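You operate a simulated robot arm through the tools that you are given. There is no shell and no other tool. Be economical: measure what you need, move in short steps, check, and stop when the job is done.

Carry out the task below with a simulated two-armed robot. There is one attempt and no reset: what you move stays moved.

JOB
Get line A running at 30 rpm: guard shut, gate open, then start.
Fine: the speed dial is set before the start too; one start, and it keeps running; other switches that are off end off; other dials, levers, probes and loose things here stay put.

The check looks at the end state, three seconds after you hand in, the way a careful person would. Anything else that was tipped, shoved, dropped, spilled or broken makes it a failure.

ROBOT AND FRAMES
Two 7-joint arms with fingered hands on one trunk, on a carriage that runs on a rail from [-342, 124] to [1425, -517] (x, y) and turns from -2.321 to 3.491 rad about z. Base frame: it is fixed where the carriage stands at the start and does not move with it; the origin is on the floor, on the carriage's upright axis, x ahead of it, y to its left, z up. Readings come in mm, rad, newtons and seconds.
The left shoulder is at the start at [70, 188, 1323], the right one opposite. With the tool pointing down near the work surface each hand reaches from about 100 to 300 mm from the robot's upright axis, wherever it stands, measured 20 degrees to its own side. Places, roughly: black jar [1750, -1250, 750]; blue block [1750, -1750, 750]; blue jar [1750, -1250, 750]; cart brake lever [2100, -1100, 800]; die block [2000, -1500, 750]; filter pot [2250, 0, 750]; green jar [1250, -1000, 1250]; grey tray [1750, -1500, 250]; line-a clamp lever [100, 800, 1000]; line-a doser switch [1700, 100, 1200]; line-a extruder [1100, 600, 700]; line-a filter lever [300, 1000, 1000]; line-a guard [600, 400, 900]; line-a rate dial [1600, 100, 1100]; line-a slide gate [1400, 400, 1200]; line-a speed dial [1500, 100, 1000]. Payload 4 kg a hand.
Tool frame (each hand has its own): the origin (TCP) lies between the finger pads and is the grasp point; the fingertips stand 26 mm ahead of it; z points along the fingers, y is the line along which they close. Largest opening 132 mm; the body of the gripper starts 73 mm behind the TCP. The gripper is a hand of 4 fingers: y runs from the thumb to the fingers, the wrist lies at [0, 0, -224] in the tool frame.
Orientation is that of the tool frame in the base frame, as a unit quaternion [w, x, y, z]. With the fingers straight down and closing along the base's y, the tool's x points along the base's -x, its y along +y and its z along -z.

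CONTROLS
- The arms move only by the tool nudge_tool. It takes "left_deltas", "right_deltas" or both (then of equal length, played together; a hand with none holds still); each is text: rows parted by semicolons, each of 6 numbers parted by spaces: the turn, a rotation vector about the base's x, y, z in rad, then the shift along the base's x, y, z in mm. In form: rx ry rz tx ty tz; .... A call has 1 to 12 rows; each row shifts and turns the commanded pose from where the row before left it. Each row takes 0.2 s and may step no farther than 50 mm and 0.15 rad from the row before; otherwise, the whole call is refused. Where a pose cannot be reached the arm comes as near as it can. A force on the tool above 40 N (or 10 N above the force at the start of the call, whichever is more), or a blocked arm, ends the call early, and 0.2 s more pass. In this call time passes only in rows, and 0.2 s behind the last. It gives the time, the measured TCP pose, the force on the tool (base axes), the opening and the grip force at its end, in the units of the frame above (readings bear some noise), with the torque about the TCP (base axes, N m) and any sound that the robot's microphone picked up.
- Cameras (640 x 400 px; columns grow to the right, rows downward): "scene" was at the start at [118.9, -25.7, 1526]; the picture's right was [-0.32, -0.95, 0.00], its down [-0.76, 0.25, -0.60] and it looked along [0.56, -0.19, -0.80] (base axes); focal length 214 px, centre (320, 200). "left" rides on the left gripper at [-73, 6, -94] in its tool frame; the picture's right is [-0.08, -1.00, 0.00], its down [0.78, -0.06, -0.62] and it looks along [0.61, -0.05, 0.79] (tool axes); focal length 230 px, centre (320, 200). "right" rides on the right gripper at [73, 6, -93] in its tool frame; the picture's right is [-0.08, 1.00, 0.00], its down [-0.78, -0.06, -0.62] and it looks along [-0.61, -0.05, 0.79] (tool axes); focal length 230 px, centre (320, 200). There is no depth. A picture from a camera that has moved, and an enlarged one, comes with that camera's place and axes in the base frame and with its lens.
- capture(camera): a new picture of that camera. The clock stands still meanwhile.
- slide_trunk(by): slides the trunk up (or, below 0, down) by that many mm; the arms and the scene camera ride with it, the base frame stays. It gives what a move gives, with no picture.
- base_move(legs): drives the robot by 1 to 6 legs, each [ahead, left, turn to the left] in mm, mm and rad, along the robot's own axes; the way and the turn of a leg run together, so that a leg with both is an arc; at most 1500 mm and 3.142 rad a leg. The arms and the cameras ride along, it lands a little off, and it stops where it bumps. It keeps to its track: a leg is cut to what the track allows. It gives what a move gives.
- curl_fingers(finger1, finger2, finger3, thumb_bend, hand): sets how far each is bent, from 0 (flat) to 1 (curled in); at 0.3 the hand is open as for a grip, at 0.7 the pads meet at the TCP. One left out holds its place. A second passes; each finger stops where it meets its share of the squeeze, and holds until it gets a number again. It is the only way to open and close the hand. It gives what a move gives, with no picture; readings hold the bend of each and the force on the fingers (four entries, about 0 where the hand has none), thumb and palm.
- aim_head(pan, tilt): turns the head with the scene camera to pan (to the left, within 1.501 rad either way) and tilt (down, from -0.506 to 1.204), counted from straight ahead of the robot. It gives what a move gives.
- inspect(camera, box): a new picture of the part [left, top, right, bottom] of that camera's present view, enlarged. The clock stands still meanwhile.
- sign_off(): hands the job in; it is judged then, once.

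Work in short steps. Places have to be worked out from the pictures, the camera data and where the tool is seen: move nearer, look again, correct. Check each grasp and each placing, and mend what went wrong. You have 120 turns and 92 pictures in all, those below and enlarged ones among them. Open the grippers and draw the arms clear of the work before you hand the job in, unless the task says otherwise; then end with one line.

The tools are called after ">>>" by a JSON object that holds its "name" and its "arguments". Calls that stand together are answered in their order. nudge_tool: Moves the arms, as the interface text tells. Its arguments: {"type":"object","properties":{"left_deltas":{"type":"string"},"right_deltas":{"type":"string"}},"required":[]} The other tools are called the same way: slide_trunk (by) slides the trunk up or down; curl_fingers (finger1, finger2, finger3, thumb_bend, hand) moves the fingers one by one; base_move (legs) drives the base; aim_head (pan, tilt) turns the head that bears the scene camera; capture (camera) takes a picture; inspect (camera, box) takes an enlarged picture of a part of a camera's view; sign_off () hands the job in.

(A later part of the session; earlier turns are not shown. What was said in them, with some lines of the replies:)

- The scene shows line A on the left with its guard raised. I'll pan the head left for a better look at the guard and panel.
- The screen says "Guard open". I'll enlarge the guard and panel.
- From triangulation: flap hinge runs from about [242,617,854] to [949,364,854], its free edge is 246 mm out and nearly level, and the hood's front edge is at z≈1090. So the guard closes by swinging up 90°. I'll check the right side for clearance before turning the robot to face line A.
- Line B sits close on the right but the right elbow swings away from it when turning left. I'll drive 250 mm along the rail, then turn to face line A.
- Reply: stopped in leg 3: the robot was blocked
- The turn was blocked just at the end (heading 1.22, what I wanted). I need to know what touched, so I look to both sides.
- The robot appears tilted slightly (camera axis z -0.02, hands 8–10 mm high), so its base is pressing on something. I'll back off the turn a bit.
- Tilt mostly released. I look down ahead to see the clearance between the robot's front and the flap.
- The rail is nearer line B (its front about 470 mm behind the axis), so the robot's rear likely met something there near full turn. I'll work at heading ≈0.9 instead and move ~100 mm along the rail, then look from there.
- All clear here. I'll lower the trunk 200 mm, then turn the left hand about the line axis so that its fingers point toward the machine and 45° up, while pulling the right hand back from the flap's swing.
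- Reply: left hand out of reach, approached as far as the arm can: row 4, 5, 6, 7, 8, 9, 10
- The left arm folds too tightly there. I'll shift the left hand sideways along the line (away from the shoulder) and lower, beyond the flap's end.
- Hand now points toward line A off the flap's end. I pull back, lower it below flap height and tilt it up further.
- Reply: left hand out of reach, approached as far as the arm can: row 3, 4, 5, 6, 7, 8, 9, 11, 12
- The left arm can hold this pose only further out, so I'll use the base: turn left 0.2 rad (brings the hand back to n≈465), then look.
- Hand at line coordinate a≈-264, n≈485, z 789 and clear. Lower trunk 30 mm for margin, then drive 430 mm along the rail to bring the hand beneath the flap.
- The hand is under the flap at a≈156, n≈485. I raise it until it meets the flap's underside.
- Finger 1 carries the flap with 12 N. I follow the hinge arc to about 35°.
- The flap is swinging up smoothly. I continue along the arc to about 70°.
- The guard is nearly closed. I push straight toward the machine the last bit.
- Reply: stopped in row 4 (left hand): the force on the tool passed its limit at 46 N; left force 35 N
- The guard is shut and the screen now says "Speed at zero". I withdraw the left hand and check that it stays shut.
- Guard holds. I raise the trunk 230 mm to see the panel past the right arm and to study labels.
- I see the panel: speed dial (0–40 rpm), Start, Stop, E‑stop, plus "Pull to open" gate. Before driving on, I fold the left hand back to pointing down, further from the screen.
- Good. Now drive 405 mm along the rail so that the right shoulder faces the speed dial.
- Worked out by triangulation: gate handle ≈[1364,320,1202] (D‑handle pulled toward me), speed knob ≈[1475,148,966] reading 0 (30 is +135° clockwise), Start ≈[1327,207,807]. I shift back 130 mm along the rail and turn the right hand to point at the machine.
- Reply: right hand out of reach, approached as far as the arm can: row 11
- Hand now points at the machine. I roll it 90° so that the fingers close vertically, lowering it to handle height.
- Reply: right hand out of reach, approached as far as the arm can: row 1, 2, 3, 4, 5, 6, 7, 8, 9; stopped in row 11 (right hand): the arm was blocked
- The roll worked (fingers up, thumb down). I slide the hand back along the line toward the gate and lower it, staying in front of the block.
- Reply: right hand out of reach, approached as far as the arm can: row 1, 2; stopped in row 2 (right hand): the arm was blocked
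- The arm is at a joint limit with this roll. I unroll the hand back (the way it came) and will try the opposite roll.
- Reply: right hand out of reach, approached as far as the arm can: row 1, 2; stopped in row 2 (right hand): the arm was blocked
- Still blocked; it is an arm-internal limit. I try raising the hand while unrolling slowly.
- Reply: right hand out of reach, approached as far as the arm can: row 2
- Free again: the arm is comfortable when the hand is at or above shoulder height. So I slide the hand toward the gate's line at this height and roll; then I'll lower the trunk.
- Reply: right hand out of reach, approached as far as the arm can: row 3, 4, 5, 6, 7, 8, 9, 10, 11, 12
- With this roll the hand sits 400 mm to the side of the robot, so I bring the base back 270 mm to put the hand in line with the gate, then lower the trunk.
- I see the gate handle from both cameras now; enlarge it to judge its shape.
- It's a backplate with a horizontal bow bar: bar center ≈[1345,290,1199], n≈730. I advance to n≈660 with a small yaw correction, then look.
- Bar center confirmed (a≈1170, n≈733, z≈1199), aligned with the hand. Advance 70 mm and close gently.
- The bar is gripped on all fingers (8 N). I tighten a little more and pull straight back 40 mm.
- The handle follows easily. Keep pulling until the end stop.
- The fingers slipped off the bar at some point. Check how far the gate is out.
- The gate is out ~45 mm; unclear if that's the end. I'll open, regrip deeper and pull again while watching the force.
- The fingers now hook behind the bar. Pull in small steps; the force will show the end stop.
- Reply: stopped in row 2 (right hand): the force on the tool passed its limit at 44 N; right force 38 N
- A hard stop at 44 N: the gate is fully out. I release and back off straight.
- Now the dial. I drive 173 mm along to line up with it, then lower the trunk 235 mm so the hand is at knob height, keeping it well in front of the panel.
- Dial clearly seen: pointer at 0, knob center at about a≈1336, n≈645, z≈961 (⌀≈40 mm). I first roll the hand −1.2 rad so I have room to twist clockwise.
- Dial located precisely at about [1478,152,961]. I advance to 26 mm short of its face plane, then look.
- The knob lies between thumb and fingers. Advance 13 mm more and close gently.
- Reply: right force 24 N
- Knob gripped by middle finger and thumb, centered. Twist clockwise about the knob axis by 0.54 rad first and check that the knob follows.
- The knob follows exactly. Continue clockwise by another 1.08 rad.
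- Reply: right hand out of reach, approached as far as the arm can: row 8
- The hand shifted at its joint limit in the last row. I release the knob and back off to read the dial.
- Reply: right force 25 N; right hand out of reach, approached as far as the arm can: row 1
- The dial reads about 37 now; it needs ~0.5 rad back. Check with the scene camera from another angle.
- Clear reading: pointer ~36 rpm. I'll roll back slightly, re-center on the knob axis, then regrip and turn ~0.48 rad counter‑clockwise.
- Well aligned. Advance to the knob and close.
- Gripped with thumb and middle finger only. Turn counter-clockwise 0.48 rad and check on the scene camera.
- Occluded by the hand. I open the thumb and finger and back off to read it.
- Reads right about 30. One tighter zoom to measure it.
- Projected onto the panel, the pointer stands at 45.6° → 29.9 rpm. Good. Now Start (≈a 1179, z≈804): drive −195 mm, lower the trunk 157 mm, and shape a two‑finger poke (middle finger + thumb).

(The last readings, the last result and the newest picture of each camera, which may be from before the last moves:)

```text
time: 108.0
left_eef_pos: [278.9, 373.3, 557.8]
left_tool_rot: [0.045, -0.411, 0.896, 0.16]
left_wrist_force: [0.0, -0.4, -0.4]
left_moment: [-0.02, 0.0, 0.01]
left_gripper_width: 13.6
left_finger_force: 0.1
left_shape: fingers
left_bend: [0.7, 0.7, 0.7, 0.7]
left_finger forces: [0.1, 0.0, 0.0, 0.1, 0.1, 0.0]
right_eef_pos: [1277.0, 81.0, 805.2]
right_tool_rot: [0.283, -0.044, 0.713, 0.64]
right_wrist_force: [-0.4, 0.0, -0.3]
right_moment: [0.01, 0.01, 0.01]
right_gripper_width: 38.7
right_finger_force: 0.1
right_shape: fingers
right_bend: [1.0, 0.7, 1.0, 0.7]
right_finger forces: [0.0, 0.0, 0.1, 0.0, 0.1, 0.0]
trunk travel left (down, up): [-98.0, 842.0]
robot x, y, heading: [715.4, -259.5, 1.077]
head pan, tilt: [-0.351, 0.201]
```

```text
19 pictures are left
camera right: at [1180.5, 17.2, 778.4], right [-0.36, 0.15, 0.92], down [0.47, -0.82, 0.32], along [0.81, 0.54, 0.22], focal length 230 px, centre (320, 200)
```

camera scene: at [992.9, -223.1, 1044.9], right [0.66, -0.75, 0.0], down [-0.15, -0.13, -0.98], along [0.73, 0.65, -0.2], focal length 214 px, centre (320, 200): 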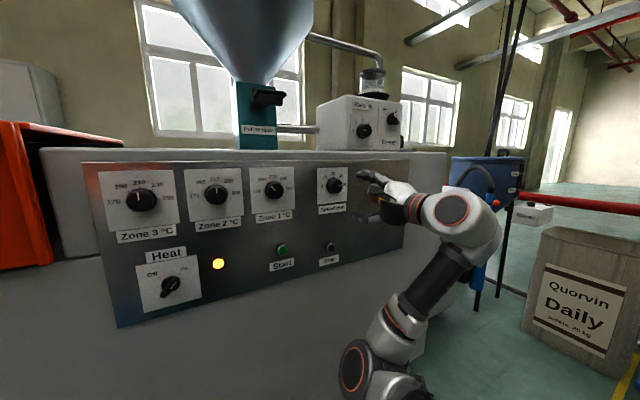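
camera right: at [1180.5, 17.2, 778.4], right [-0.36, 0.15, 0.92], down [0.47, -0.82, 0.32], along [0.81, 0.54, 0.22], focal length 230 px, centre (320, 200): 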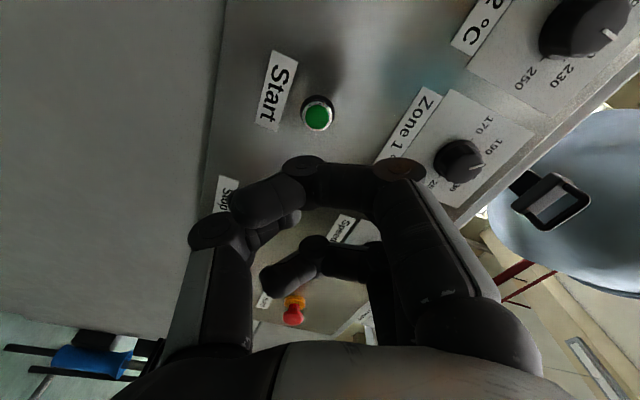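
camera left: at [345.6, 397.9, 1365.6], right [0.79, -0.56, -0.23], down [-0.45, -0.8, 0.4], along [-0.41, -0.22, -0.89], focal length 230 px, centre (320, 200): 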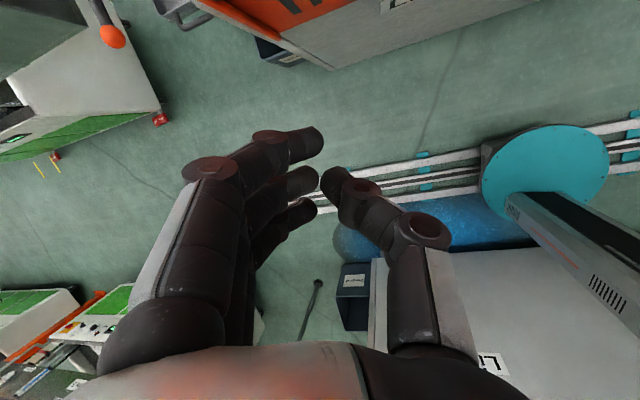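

Start button seen at a≈1178, z≈801. Fist knuckles would lead, so I set all fingers to the 0.72 pinch; meanwhile check the screen message before starting.

>>> {"name": "curl_fingers", "arguments": {"hand": "right", "finger1": 0.74, "finger2": 0.72, "finger3": 0.74, "thumb_bend": 0.72}}

>>> {"name": "aim_head", "arguments": {"pan": 0.6, "tilt": -0.45}}

>>> {"name": "capture", "arguments": {"camera": "scene"}}

>>> {"name": "nudge_tool", "arguments": {"right_deltas": "0 0 0 9.6 20.3 -1;0 0 0 9.6 20.3 -1;0 0 0 9.6 20.3 -1;0 0 0 4.6 10 -1"}}

>>> {"name": "capture", "arguments": {"camera": "right"}}

```text
time: 109.0
left_eef_pos: [278.1, 374.4, 557.6]
left_tool_rot: [0.044, -0.411, 0.896, 0.16]
left_wrist_force: [-0.2, 0.3, 0.3]
left_moment: [-0.05, 0.01, -0.01]
left_gripper_width: 14.0
left_finger_force: 0.1
left_shape: fingers
left_bend: [0.7, 0.7, 0.7, 0.7]
left_finger forces: [0.0, 0.0, 0.0, 0.1, 0.1, 0.0]
right_eef_pos: [1276.9, 80.6, 804.3]
right_tool_rot: [0.283, -0.044, 0.713, 0.64]
right_wrist_force: [-0.8, 0.3, 0.1]
right_moment: [0.0, 0.02, 0.0]
right_gripper_width: 9.8
right_finger_force: 0.1
right_shape: fingers
right_bend: [0.74, 0.71, 0.74, 0.71]
right_finger forces: [0.1, 0.0, 0.0, 0.0, 0.0, 0.0]
trunk travel left (down, up): [-98.0, 842.0]
robot x, y, heading: [713.7, -257.7, 1.081]
head pan, tilt: [-0.351, 0.201]
```

```text
time: 110.3
left_eef_pos: [277.5, 372.8, 558.4]
left_tool_rot: [0.044, -0.411, 0.896, 0.16]
left_wrist_force: [0.2, -0.8, 0.2]
left_moment: [0.01, 0.02, -0.05]
left_gripper_width: 13.7
left_finger_force: 0.1
left_shape: fingers
left_bend: [0.7, 0.7, 0.7, 0.7]
left_finger forces: [0.0, 0.1, 0.1, 0.0, 0.0, 0.0]
right_eef_pos: [1276.5, 80.2, 805.7]
right_tool_rot: [0.283, -0.043, 0.713, 0.64]
right_wrist_force: [-0.1, 0.3, -0.2]
right_moment: [-0.01, 0.01, 0.0]
right_gripper_width: 9.6
right_finger_force: 0.2
right_shape: fingers
right_bend: [0.74, 0.71, 0.74, 0.71]
right_finger forces: [0.0, 0.1, 0.0, 0.0, 0.1, 0.1]
trunk travel left (down, up): [-98.0, 842.0]
robot x, y, heading: [712.7, -257.4, 1.076]
head pan, tilt: [0.6, -0.45]
```

```text
18 pictures are left
camera scene: at [729.9, -147.8, 943.0], right [0.99, 0.11, 0.0], down [-0.05, 0.43, -0.9], along [-0.1, 0.9, 0.43], focal length 214 px, centre (320, 200)
```

scene: 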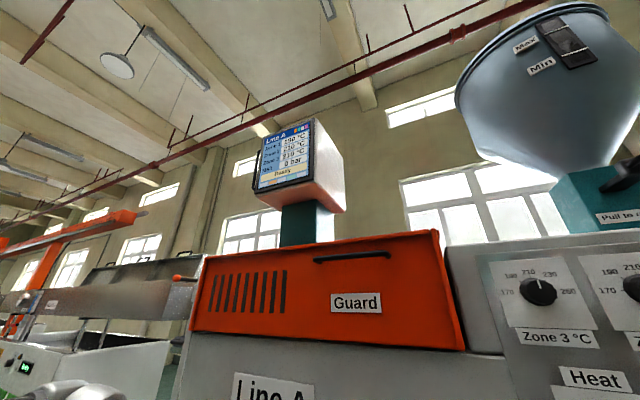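

```text
time: 111.3
left_eef_pos: [277.4, 372.8, 558.3]
left_tool_rot: [0.044, -0.411, 0.896, 0.161]
left_wrist_force: [-0.1, -0.6, -0.8]
left_moment: [-0.02, 0.02, -0.01]
left_gripper_width: 13.7
left_finger_force: 0.0
left_shape: fingers
left_bend: [0.7, 0.7, 0.7, 0.7]
left_finger forces: [0.0, 0.0, 0.1, 0.0, 0.1, 0.0]
right_eef_pos: [1309.6, 153.3, 799.4]
right_tool_rot: [0.284, -0.043, 0.713, 0.64]
right_wrist_force: [-0.4, 0.1, 0.8]
right_moment: [0.01, -0.02, 0.0]
right_gripper_width: 9.8
right_finger_force: 0.1
right_shape: fingers
right_bend: [0.74, 0.71, 0.74, 0.71]
right_finger forces: [0.1, 0.0, 0.0, 0.0, 0.0, 0.1]
trunk travel left (down, up): [-98.0, 842.0]
robot x, y, heading: [713.5, -261.8, 1.08]
head pan, tilt: [0.6, -0.45]
```

```text
17 pictures are left
camera right: at [1214.2, 89.4, 773.1], right [-0.36, 0.15, 0.92], down [0.47, -0.82, 0.32], along [0.81, 0.54, 0.22], focal length 230 px, centre (320, 200)
```

right: 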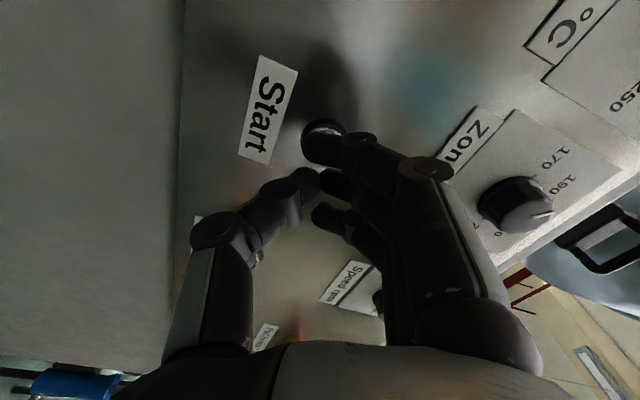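

The screen shows a "Ready"-type line, and the pinch tip is lined up with Start (a≈1181, z≈799). I advance slowly toward the button.

>>> {"name": "nudge_tool", "arguments": {"right_deltas": "0 0 0 1.7 4.7 0.3;0 0 0 1.7 4.7 0.3;0 0 0 1.7 4.7 0;0 0 0 1.7 4.7 0;0 0 0 1.7 4.7 0;0 0 0 1.7 4.7 0"}}

>>> {"name": "inspect", "arguments": {"camera": "scene", "box": [245, 115, 320, 195]}}

>>> {"name": "capture", "arguments": {"camera": "right"}}

```text
time: 112.7
left_eef_pos: [278.2, 372.6, 558.9]
left_tool_rot: [0.044, -0.411, 0.896, 0.16]
left_wrist_force: [0.3, -0.4, 0.2]
left_moment: [0.0, 0.02, -0.03]
left_gripper_width: 13.4
left_finger_force: 0.1
left_shape: fingers
left_bend: [0.7, 0.7, 0.7, 0.7]
left_finger forces: [0.1, 0.0, 0.0, 0.0, 0.0, 0.0]
right_eef_pos: [1319.7, 178.3, 801.5]
right_tool_rot: [0.283, -0.043, 0.713, 0.64]
right_wrist_force: [-2.4, -3.6, -0.7]
right_moment: [-0.09, 0.03, 0.0]
right_gripper_width: 9.8
right_finger_force: 2.4
right_shape: fingers
right_bend: [0.74, 0.71, 0.74, 0.71]
right_finger forces: [0.1, 0.0, 0.0, 0.0, 5.2, 0.0]
trunk travel left (down, up): [-98.0, 842.0]
robot x, y, heading: [713.9, -258.5, 1.077]
head pan, tilt: [0.6, -0.45]
heard: click
```

```text
5.00 times, centred on (282, 155) of scene
camera zoom: at [729.9, -148.1, 943.1], right [0.99, 0.11, 0.0], down [-0.05, 0.43, -0.9], along [-0.1, 0.9, 0.44], focal length 1072 px, centre (508, 425)
```

zoom: 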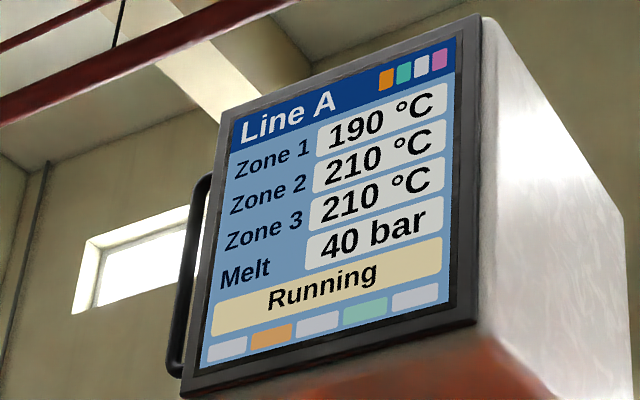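

```text
15 pictures are left
camera right: at [1224.0, 115.6, 775.3], right [-0.36, 0.15, 0.92], down [0.47, -0.83, 0.32], along [0.81, 0.54, 0.22], focal length 230 px, centre (320, 200)
```

right: 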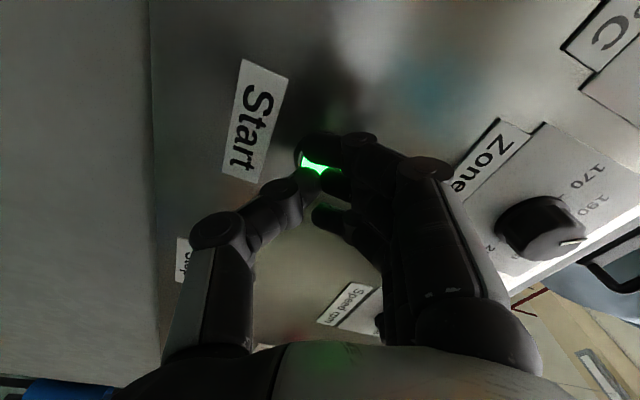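

A click, the screen says "Running" and Start glows green. I withdraw straight back, then check that it keeps running.

>>> {"name": "nudge_tool", "arguments": {"right_deltas": "0 0 0 -6 -17 0;0 0 0 -10 -28 0;0 0 0 -10 -28 0;0 0 0 -10 -28 0;0 0 0 -10 -28 0"}}

>>> {"name": "inspect", "arguments": {"camera": "scene", "box": [245, 115, 320, 195]}}

```text
time: 113.9
left_eef_pos: [277.2, 372.9, 558.1]
left_tool_rot: [0.045, -0.411, 0.896, 0.16]
left_wrist_force: [0.1, -1.0, 0.2]
left_moment: [0.02, 0.0, 0.0]
left_gripper_width: 13.7
left_finger_force: 0.1
left_shape: fingers
left_bend: [0.7, 0.7, 0.7, 0.7]
left_finger forces: [0.0, 0.0, 0.1, 0.0, 0.0, 0.0]
right_eef_pos: [1275.0, 50.2, 801.8]
right_tool_rot: [0.283, -0.043, 0.713, 0.64]
right_wrist_force: [0.5, 0.6, -0.5]
right_moment: [0.02, 0.0, 0.04]
right_gripper_width: 9.7
right_finger_force: 0.1
right_shape: fingers
right_bend: [0.74, 0.71, 0.74, 0.71]
right_finger forces: [0.1, 0.1, 0.1, 0.0, 0.0, 0.1]
trunk travel left (down, up): [-98.0, 842.0]
robot x, y, heading: [719.0, -258.4, 1.076]
head pan, tilt: [0.6, -0.45]
```

```text
5.00 times, centred on (282, 155) of scene
camera zoom: at [729.9, -147.7, 943.1], right [0.99, 0.11, 0.0], down [-0.05, 0.43, -0.9], along [-0.1, 0.9, 0.44], focal length 1072 px, centre (508, 425)
```

zoom: 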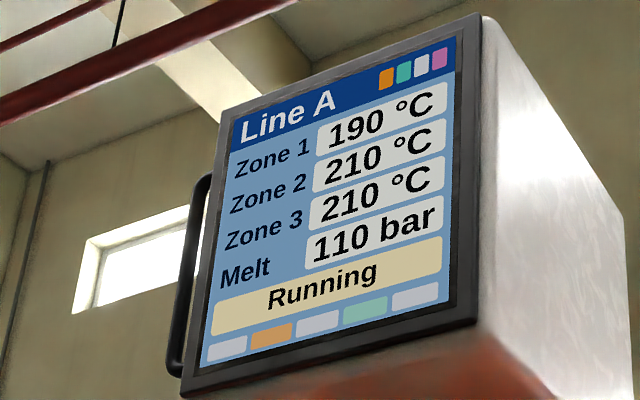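

Still running, melt pressure rising as it fills. I open both hands and look again.

>>> {"name": "curl_fingers", "arguments": {"hand": "right", "finger1": 0.3, "finger2": 0.3, "finger3": 0.3, "thumb_bend": 0.3}}

>>> {"name": "curl_fingers", "arguments": {"hand": "left", "finger1": 0.3, "finger2": 0.3, "finger3": 0.3, "thumb_bend": 0.3}}

>>> {"name": "inspect", "arguments": {"camera": "scene", "box": [245, 115, 320, 195]}}

```text
time: 114.9
left_eef_pos: [277.9, 372.4, 557.6]
left_tool_rot: [0.044, -0.411, 0.896, 0.161]
left_wrist_force: [0.6, -0.7, 0.4]
left_moment: [-0.04, 0.0, -0.01]
left_gripper_width: 13.6
left_finger_force: 0.0
left_shape: fingers
left_bend: [0.7, 0.7, 0.7, 0.7]
left_finger forces: [0.0, 0.1, 0.1, 0.0, 0.0, 0.0]
right_eef_pos: [1273.5, 50.2, 800.8]
right_tool_rot: [0.283, -0.043, 0.713, 0.641]
right_wrist_force: [-0.4, 0.6, -0.4]
right_moment: [0.01, -0.03, 0.0]
right_gripper_width: 135.8
right_finger_force: 0.1
right_shape: fingers
right_bend: [0.3, 0.3, 0.3, 0.3]
right_finger forces: [0.0, 0.0, 0.0, 0.0, 0.0, 0.1]
trunk travel left (down, up): [-98.0, 842.0]
robot x, y, heading: [718.4, -256.5, 1.082]
head pan, tilt: [0.6, -0.45]
```

```text
time: 115.9
left_eef_pos: [277.1, 372.0, 557.7]
left_tool_rot: [0.044, -0.411, 0.896, 0.161]
left_wrist_force: [0.5, -0.4, 0.4]
left_moment: [-0.02, 0.01, 0.01]
left_gripper_width: 135.7
left_finger_force: 0.0
left_shape: fingers
left_bend: [0.3, 0.3, 0.3, 0.3]
left_finger forces: [0.0, 0.0, 0.0, 0.0, 0.0, 0.1]
right_eef_pos: [1274.3, 50.8, 801.3]
right_tool_rot: [0.283, -0.043, 0.713, 0.641]
right_wrist_force: [0.5, -1.2, 0.8]
right_moment: [-0.01, 0.02, 0.0]
right_gripper_width: 135.7
right_finger_force: 0.1
right_shape: fingers
right_bend: [0.3, 0.3, 0.3, 0.3]
right_finger forces: [0.0, 0.1, 0.1, 0.0, 0.0, 0.0]
trunk travel left (down, up): [-98.0, 842.0]
robot x, y, heading: [714.3, -258.0, 1.076]
head pan, tilt: [0.6, -0.45]
```

```text
5.00 times, centred on (282, 155) of scene
camera zoom: at [729.9, -147.8, 943.1], right [0.99, 0.11, 0.0], down [-0.05, 0.43, -0.9], along [-0.1, 0.9, 0.44], focal length 1072 px, centre (508, 425)
```

zoom: 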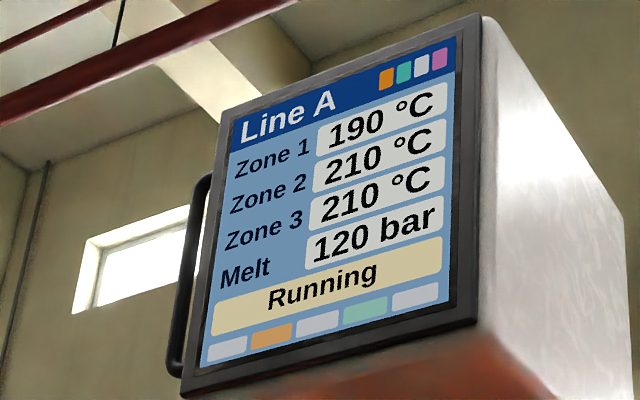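

Stable at 120 bar and running. Final check of the panel, gate, and doser from the head.

>>> {"name": "aim_head", "arguments": {"pan": -0.3, "tilt": -0.1}}

>>> {"name": "capture", "arguments": {"camera": "scene"}}

>>> {"name": "aim_head", "arguments": {"pan": -1.5, "tilt": 0.0}}

>>> {"name": "capture", "arguments": {"camera": "scene"}}

```text
time: 117.1
left_eef_pos: [278.0, 372.7, 558.4]
left_tool_rot: [0.044, -0.412, 0.896, 0.16]
left_wrist_force: [-0.1, 0.1, 0.3]
left_moment: [0.01, 0.02, -0.01]
left_gripper_width: 135.9
left_finger_force: 0.1
left_shape: fingers
left_bend: [0.3, 0.3, 0.3, 0.3]
left_finger forces: [0.0, 0.0, 0.0, 0.0, 0.0, 0.0]
right_eef_pos: [1273.6, 50.0, 801.4]
right_tool_rot: [0.283, -0.043, 0.712, 0.641]
right_wrist_force: [0.3, 0.3, -0.3]
right_moment: [0.01, 0.01, 0.03]
right_gripper_width: 135.8
right_finger_force: 0.2
right_shape: fingers
right_bend: [0.3, 0.3, 0.3, 0.3]
right_finger forces: [0.1, 0.0, 0.0, 0.0, 0.1, 0.1]
trunk travel left (down, up): [-98.0, 842.0]
robot x, y, heading: [715.0, -259.2, 1.08]
head pan, tilt: [-0.3, -0.099]
```

```text
12 pictures are left
camera scene: at [799.4, -156.4, 915.3], right [0.7, -0.71, 0.0], down [0.07, 0.07, -0.99], along [0.71, 0.7, 0.1], focal length 214 px, centre (320, 200)
```

scene: 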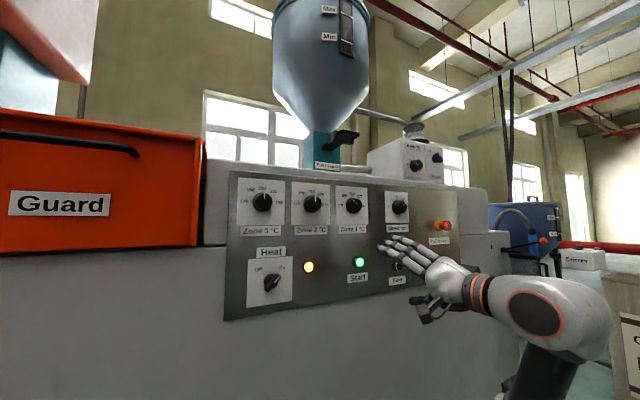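

```text
time: 118.5
left_eef_pos: [277.7, 372.2, 559.3]
left_tool_rot: [0.045, -0.411, 0.896, 0.16]
left_wrist_force: [0.0, -0.1, -0.2]
left_moment: [-0.03, 0.01, -0.02]
left_gripper_width: 135.7
left_finger_force: 0.1
left_shape: fingers
left_bend: [0.3, 0.3, 0.3, 0.3]
left_finger forces: [0.1, 0.0, 0.0, 0.0, 0.1, 0.0]
right_eef_pos: [1274.3, 50.1, 801.0]
right_tool_rot: [0.283, -0.043, 0.713, 0.64]
right_wrist_force: [0.2, 0.6, -0.2]
right_moment: [0.02, 0.0, 0.01]
right_gripper_width: 135.7
right_finger_force: 0.1
right_shape: fingers
right_bend: [0.3, 0.3, 0.3, 0.3]
right_finger forces: [0.0, 0.1, 0.0, 0.0, 0.0, 0.1]
trunk travel left (down, up): [-98.0, 842.0]
robot x, y, heading: [718.6, -258.9, 1.078]
head pan, tilt: [-1.499, 0.0]
```

```text
11 pictures are left
camera scene: at [819.6, -254.3, 906.4], right [-0.41, -0.91, 0.0], down [0.0, 0.0, -1.0], along [0.91, -0.41, 0.0], focal length 214 px, centre (320, 200)
```

scene: 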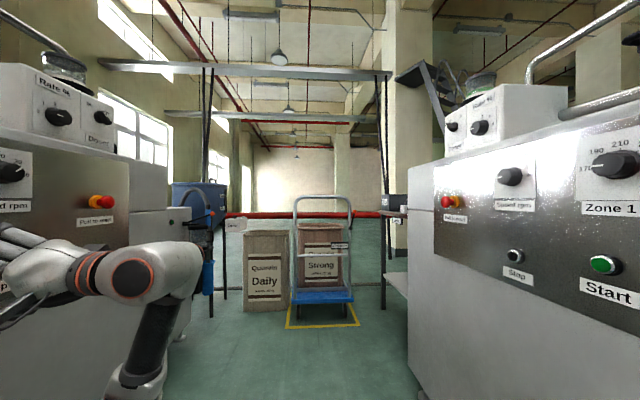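

Everything is in order: guard shut, gate out, speed at 30, Start lit, doser still off, and the hands are open and clear of the panel. I hand the job in.

>>> {"name": "sign_off", "arguments": {}}

```text
The job is handed in.
```

Line A is running with the guard shut, the gate pulled fully open, and the speed dial set to 30 rpm (measured about 29.9) before a single start. When last checked, the screen read "Running" with melt pressure at 120 bar.
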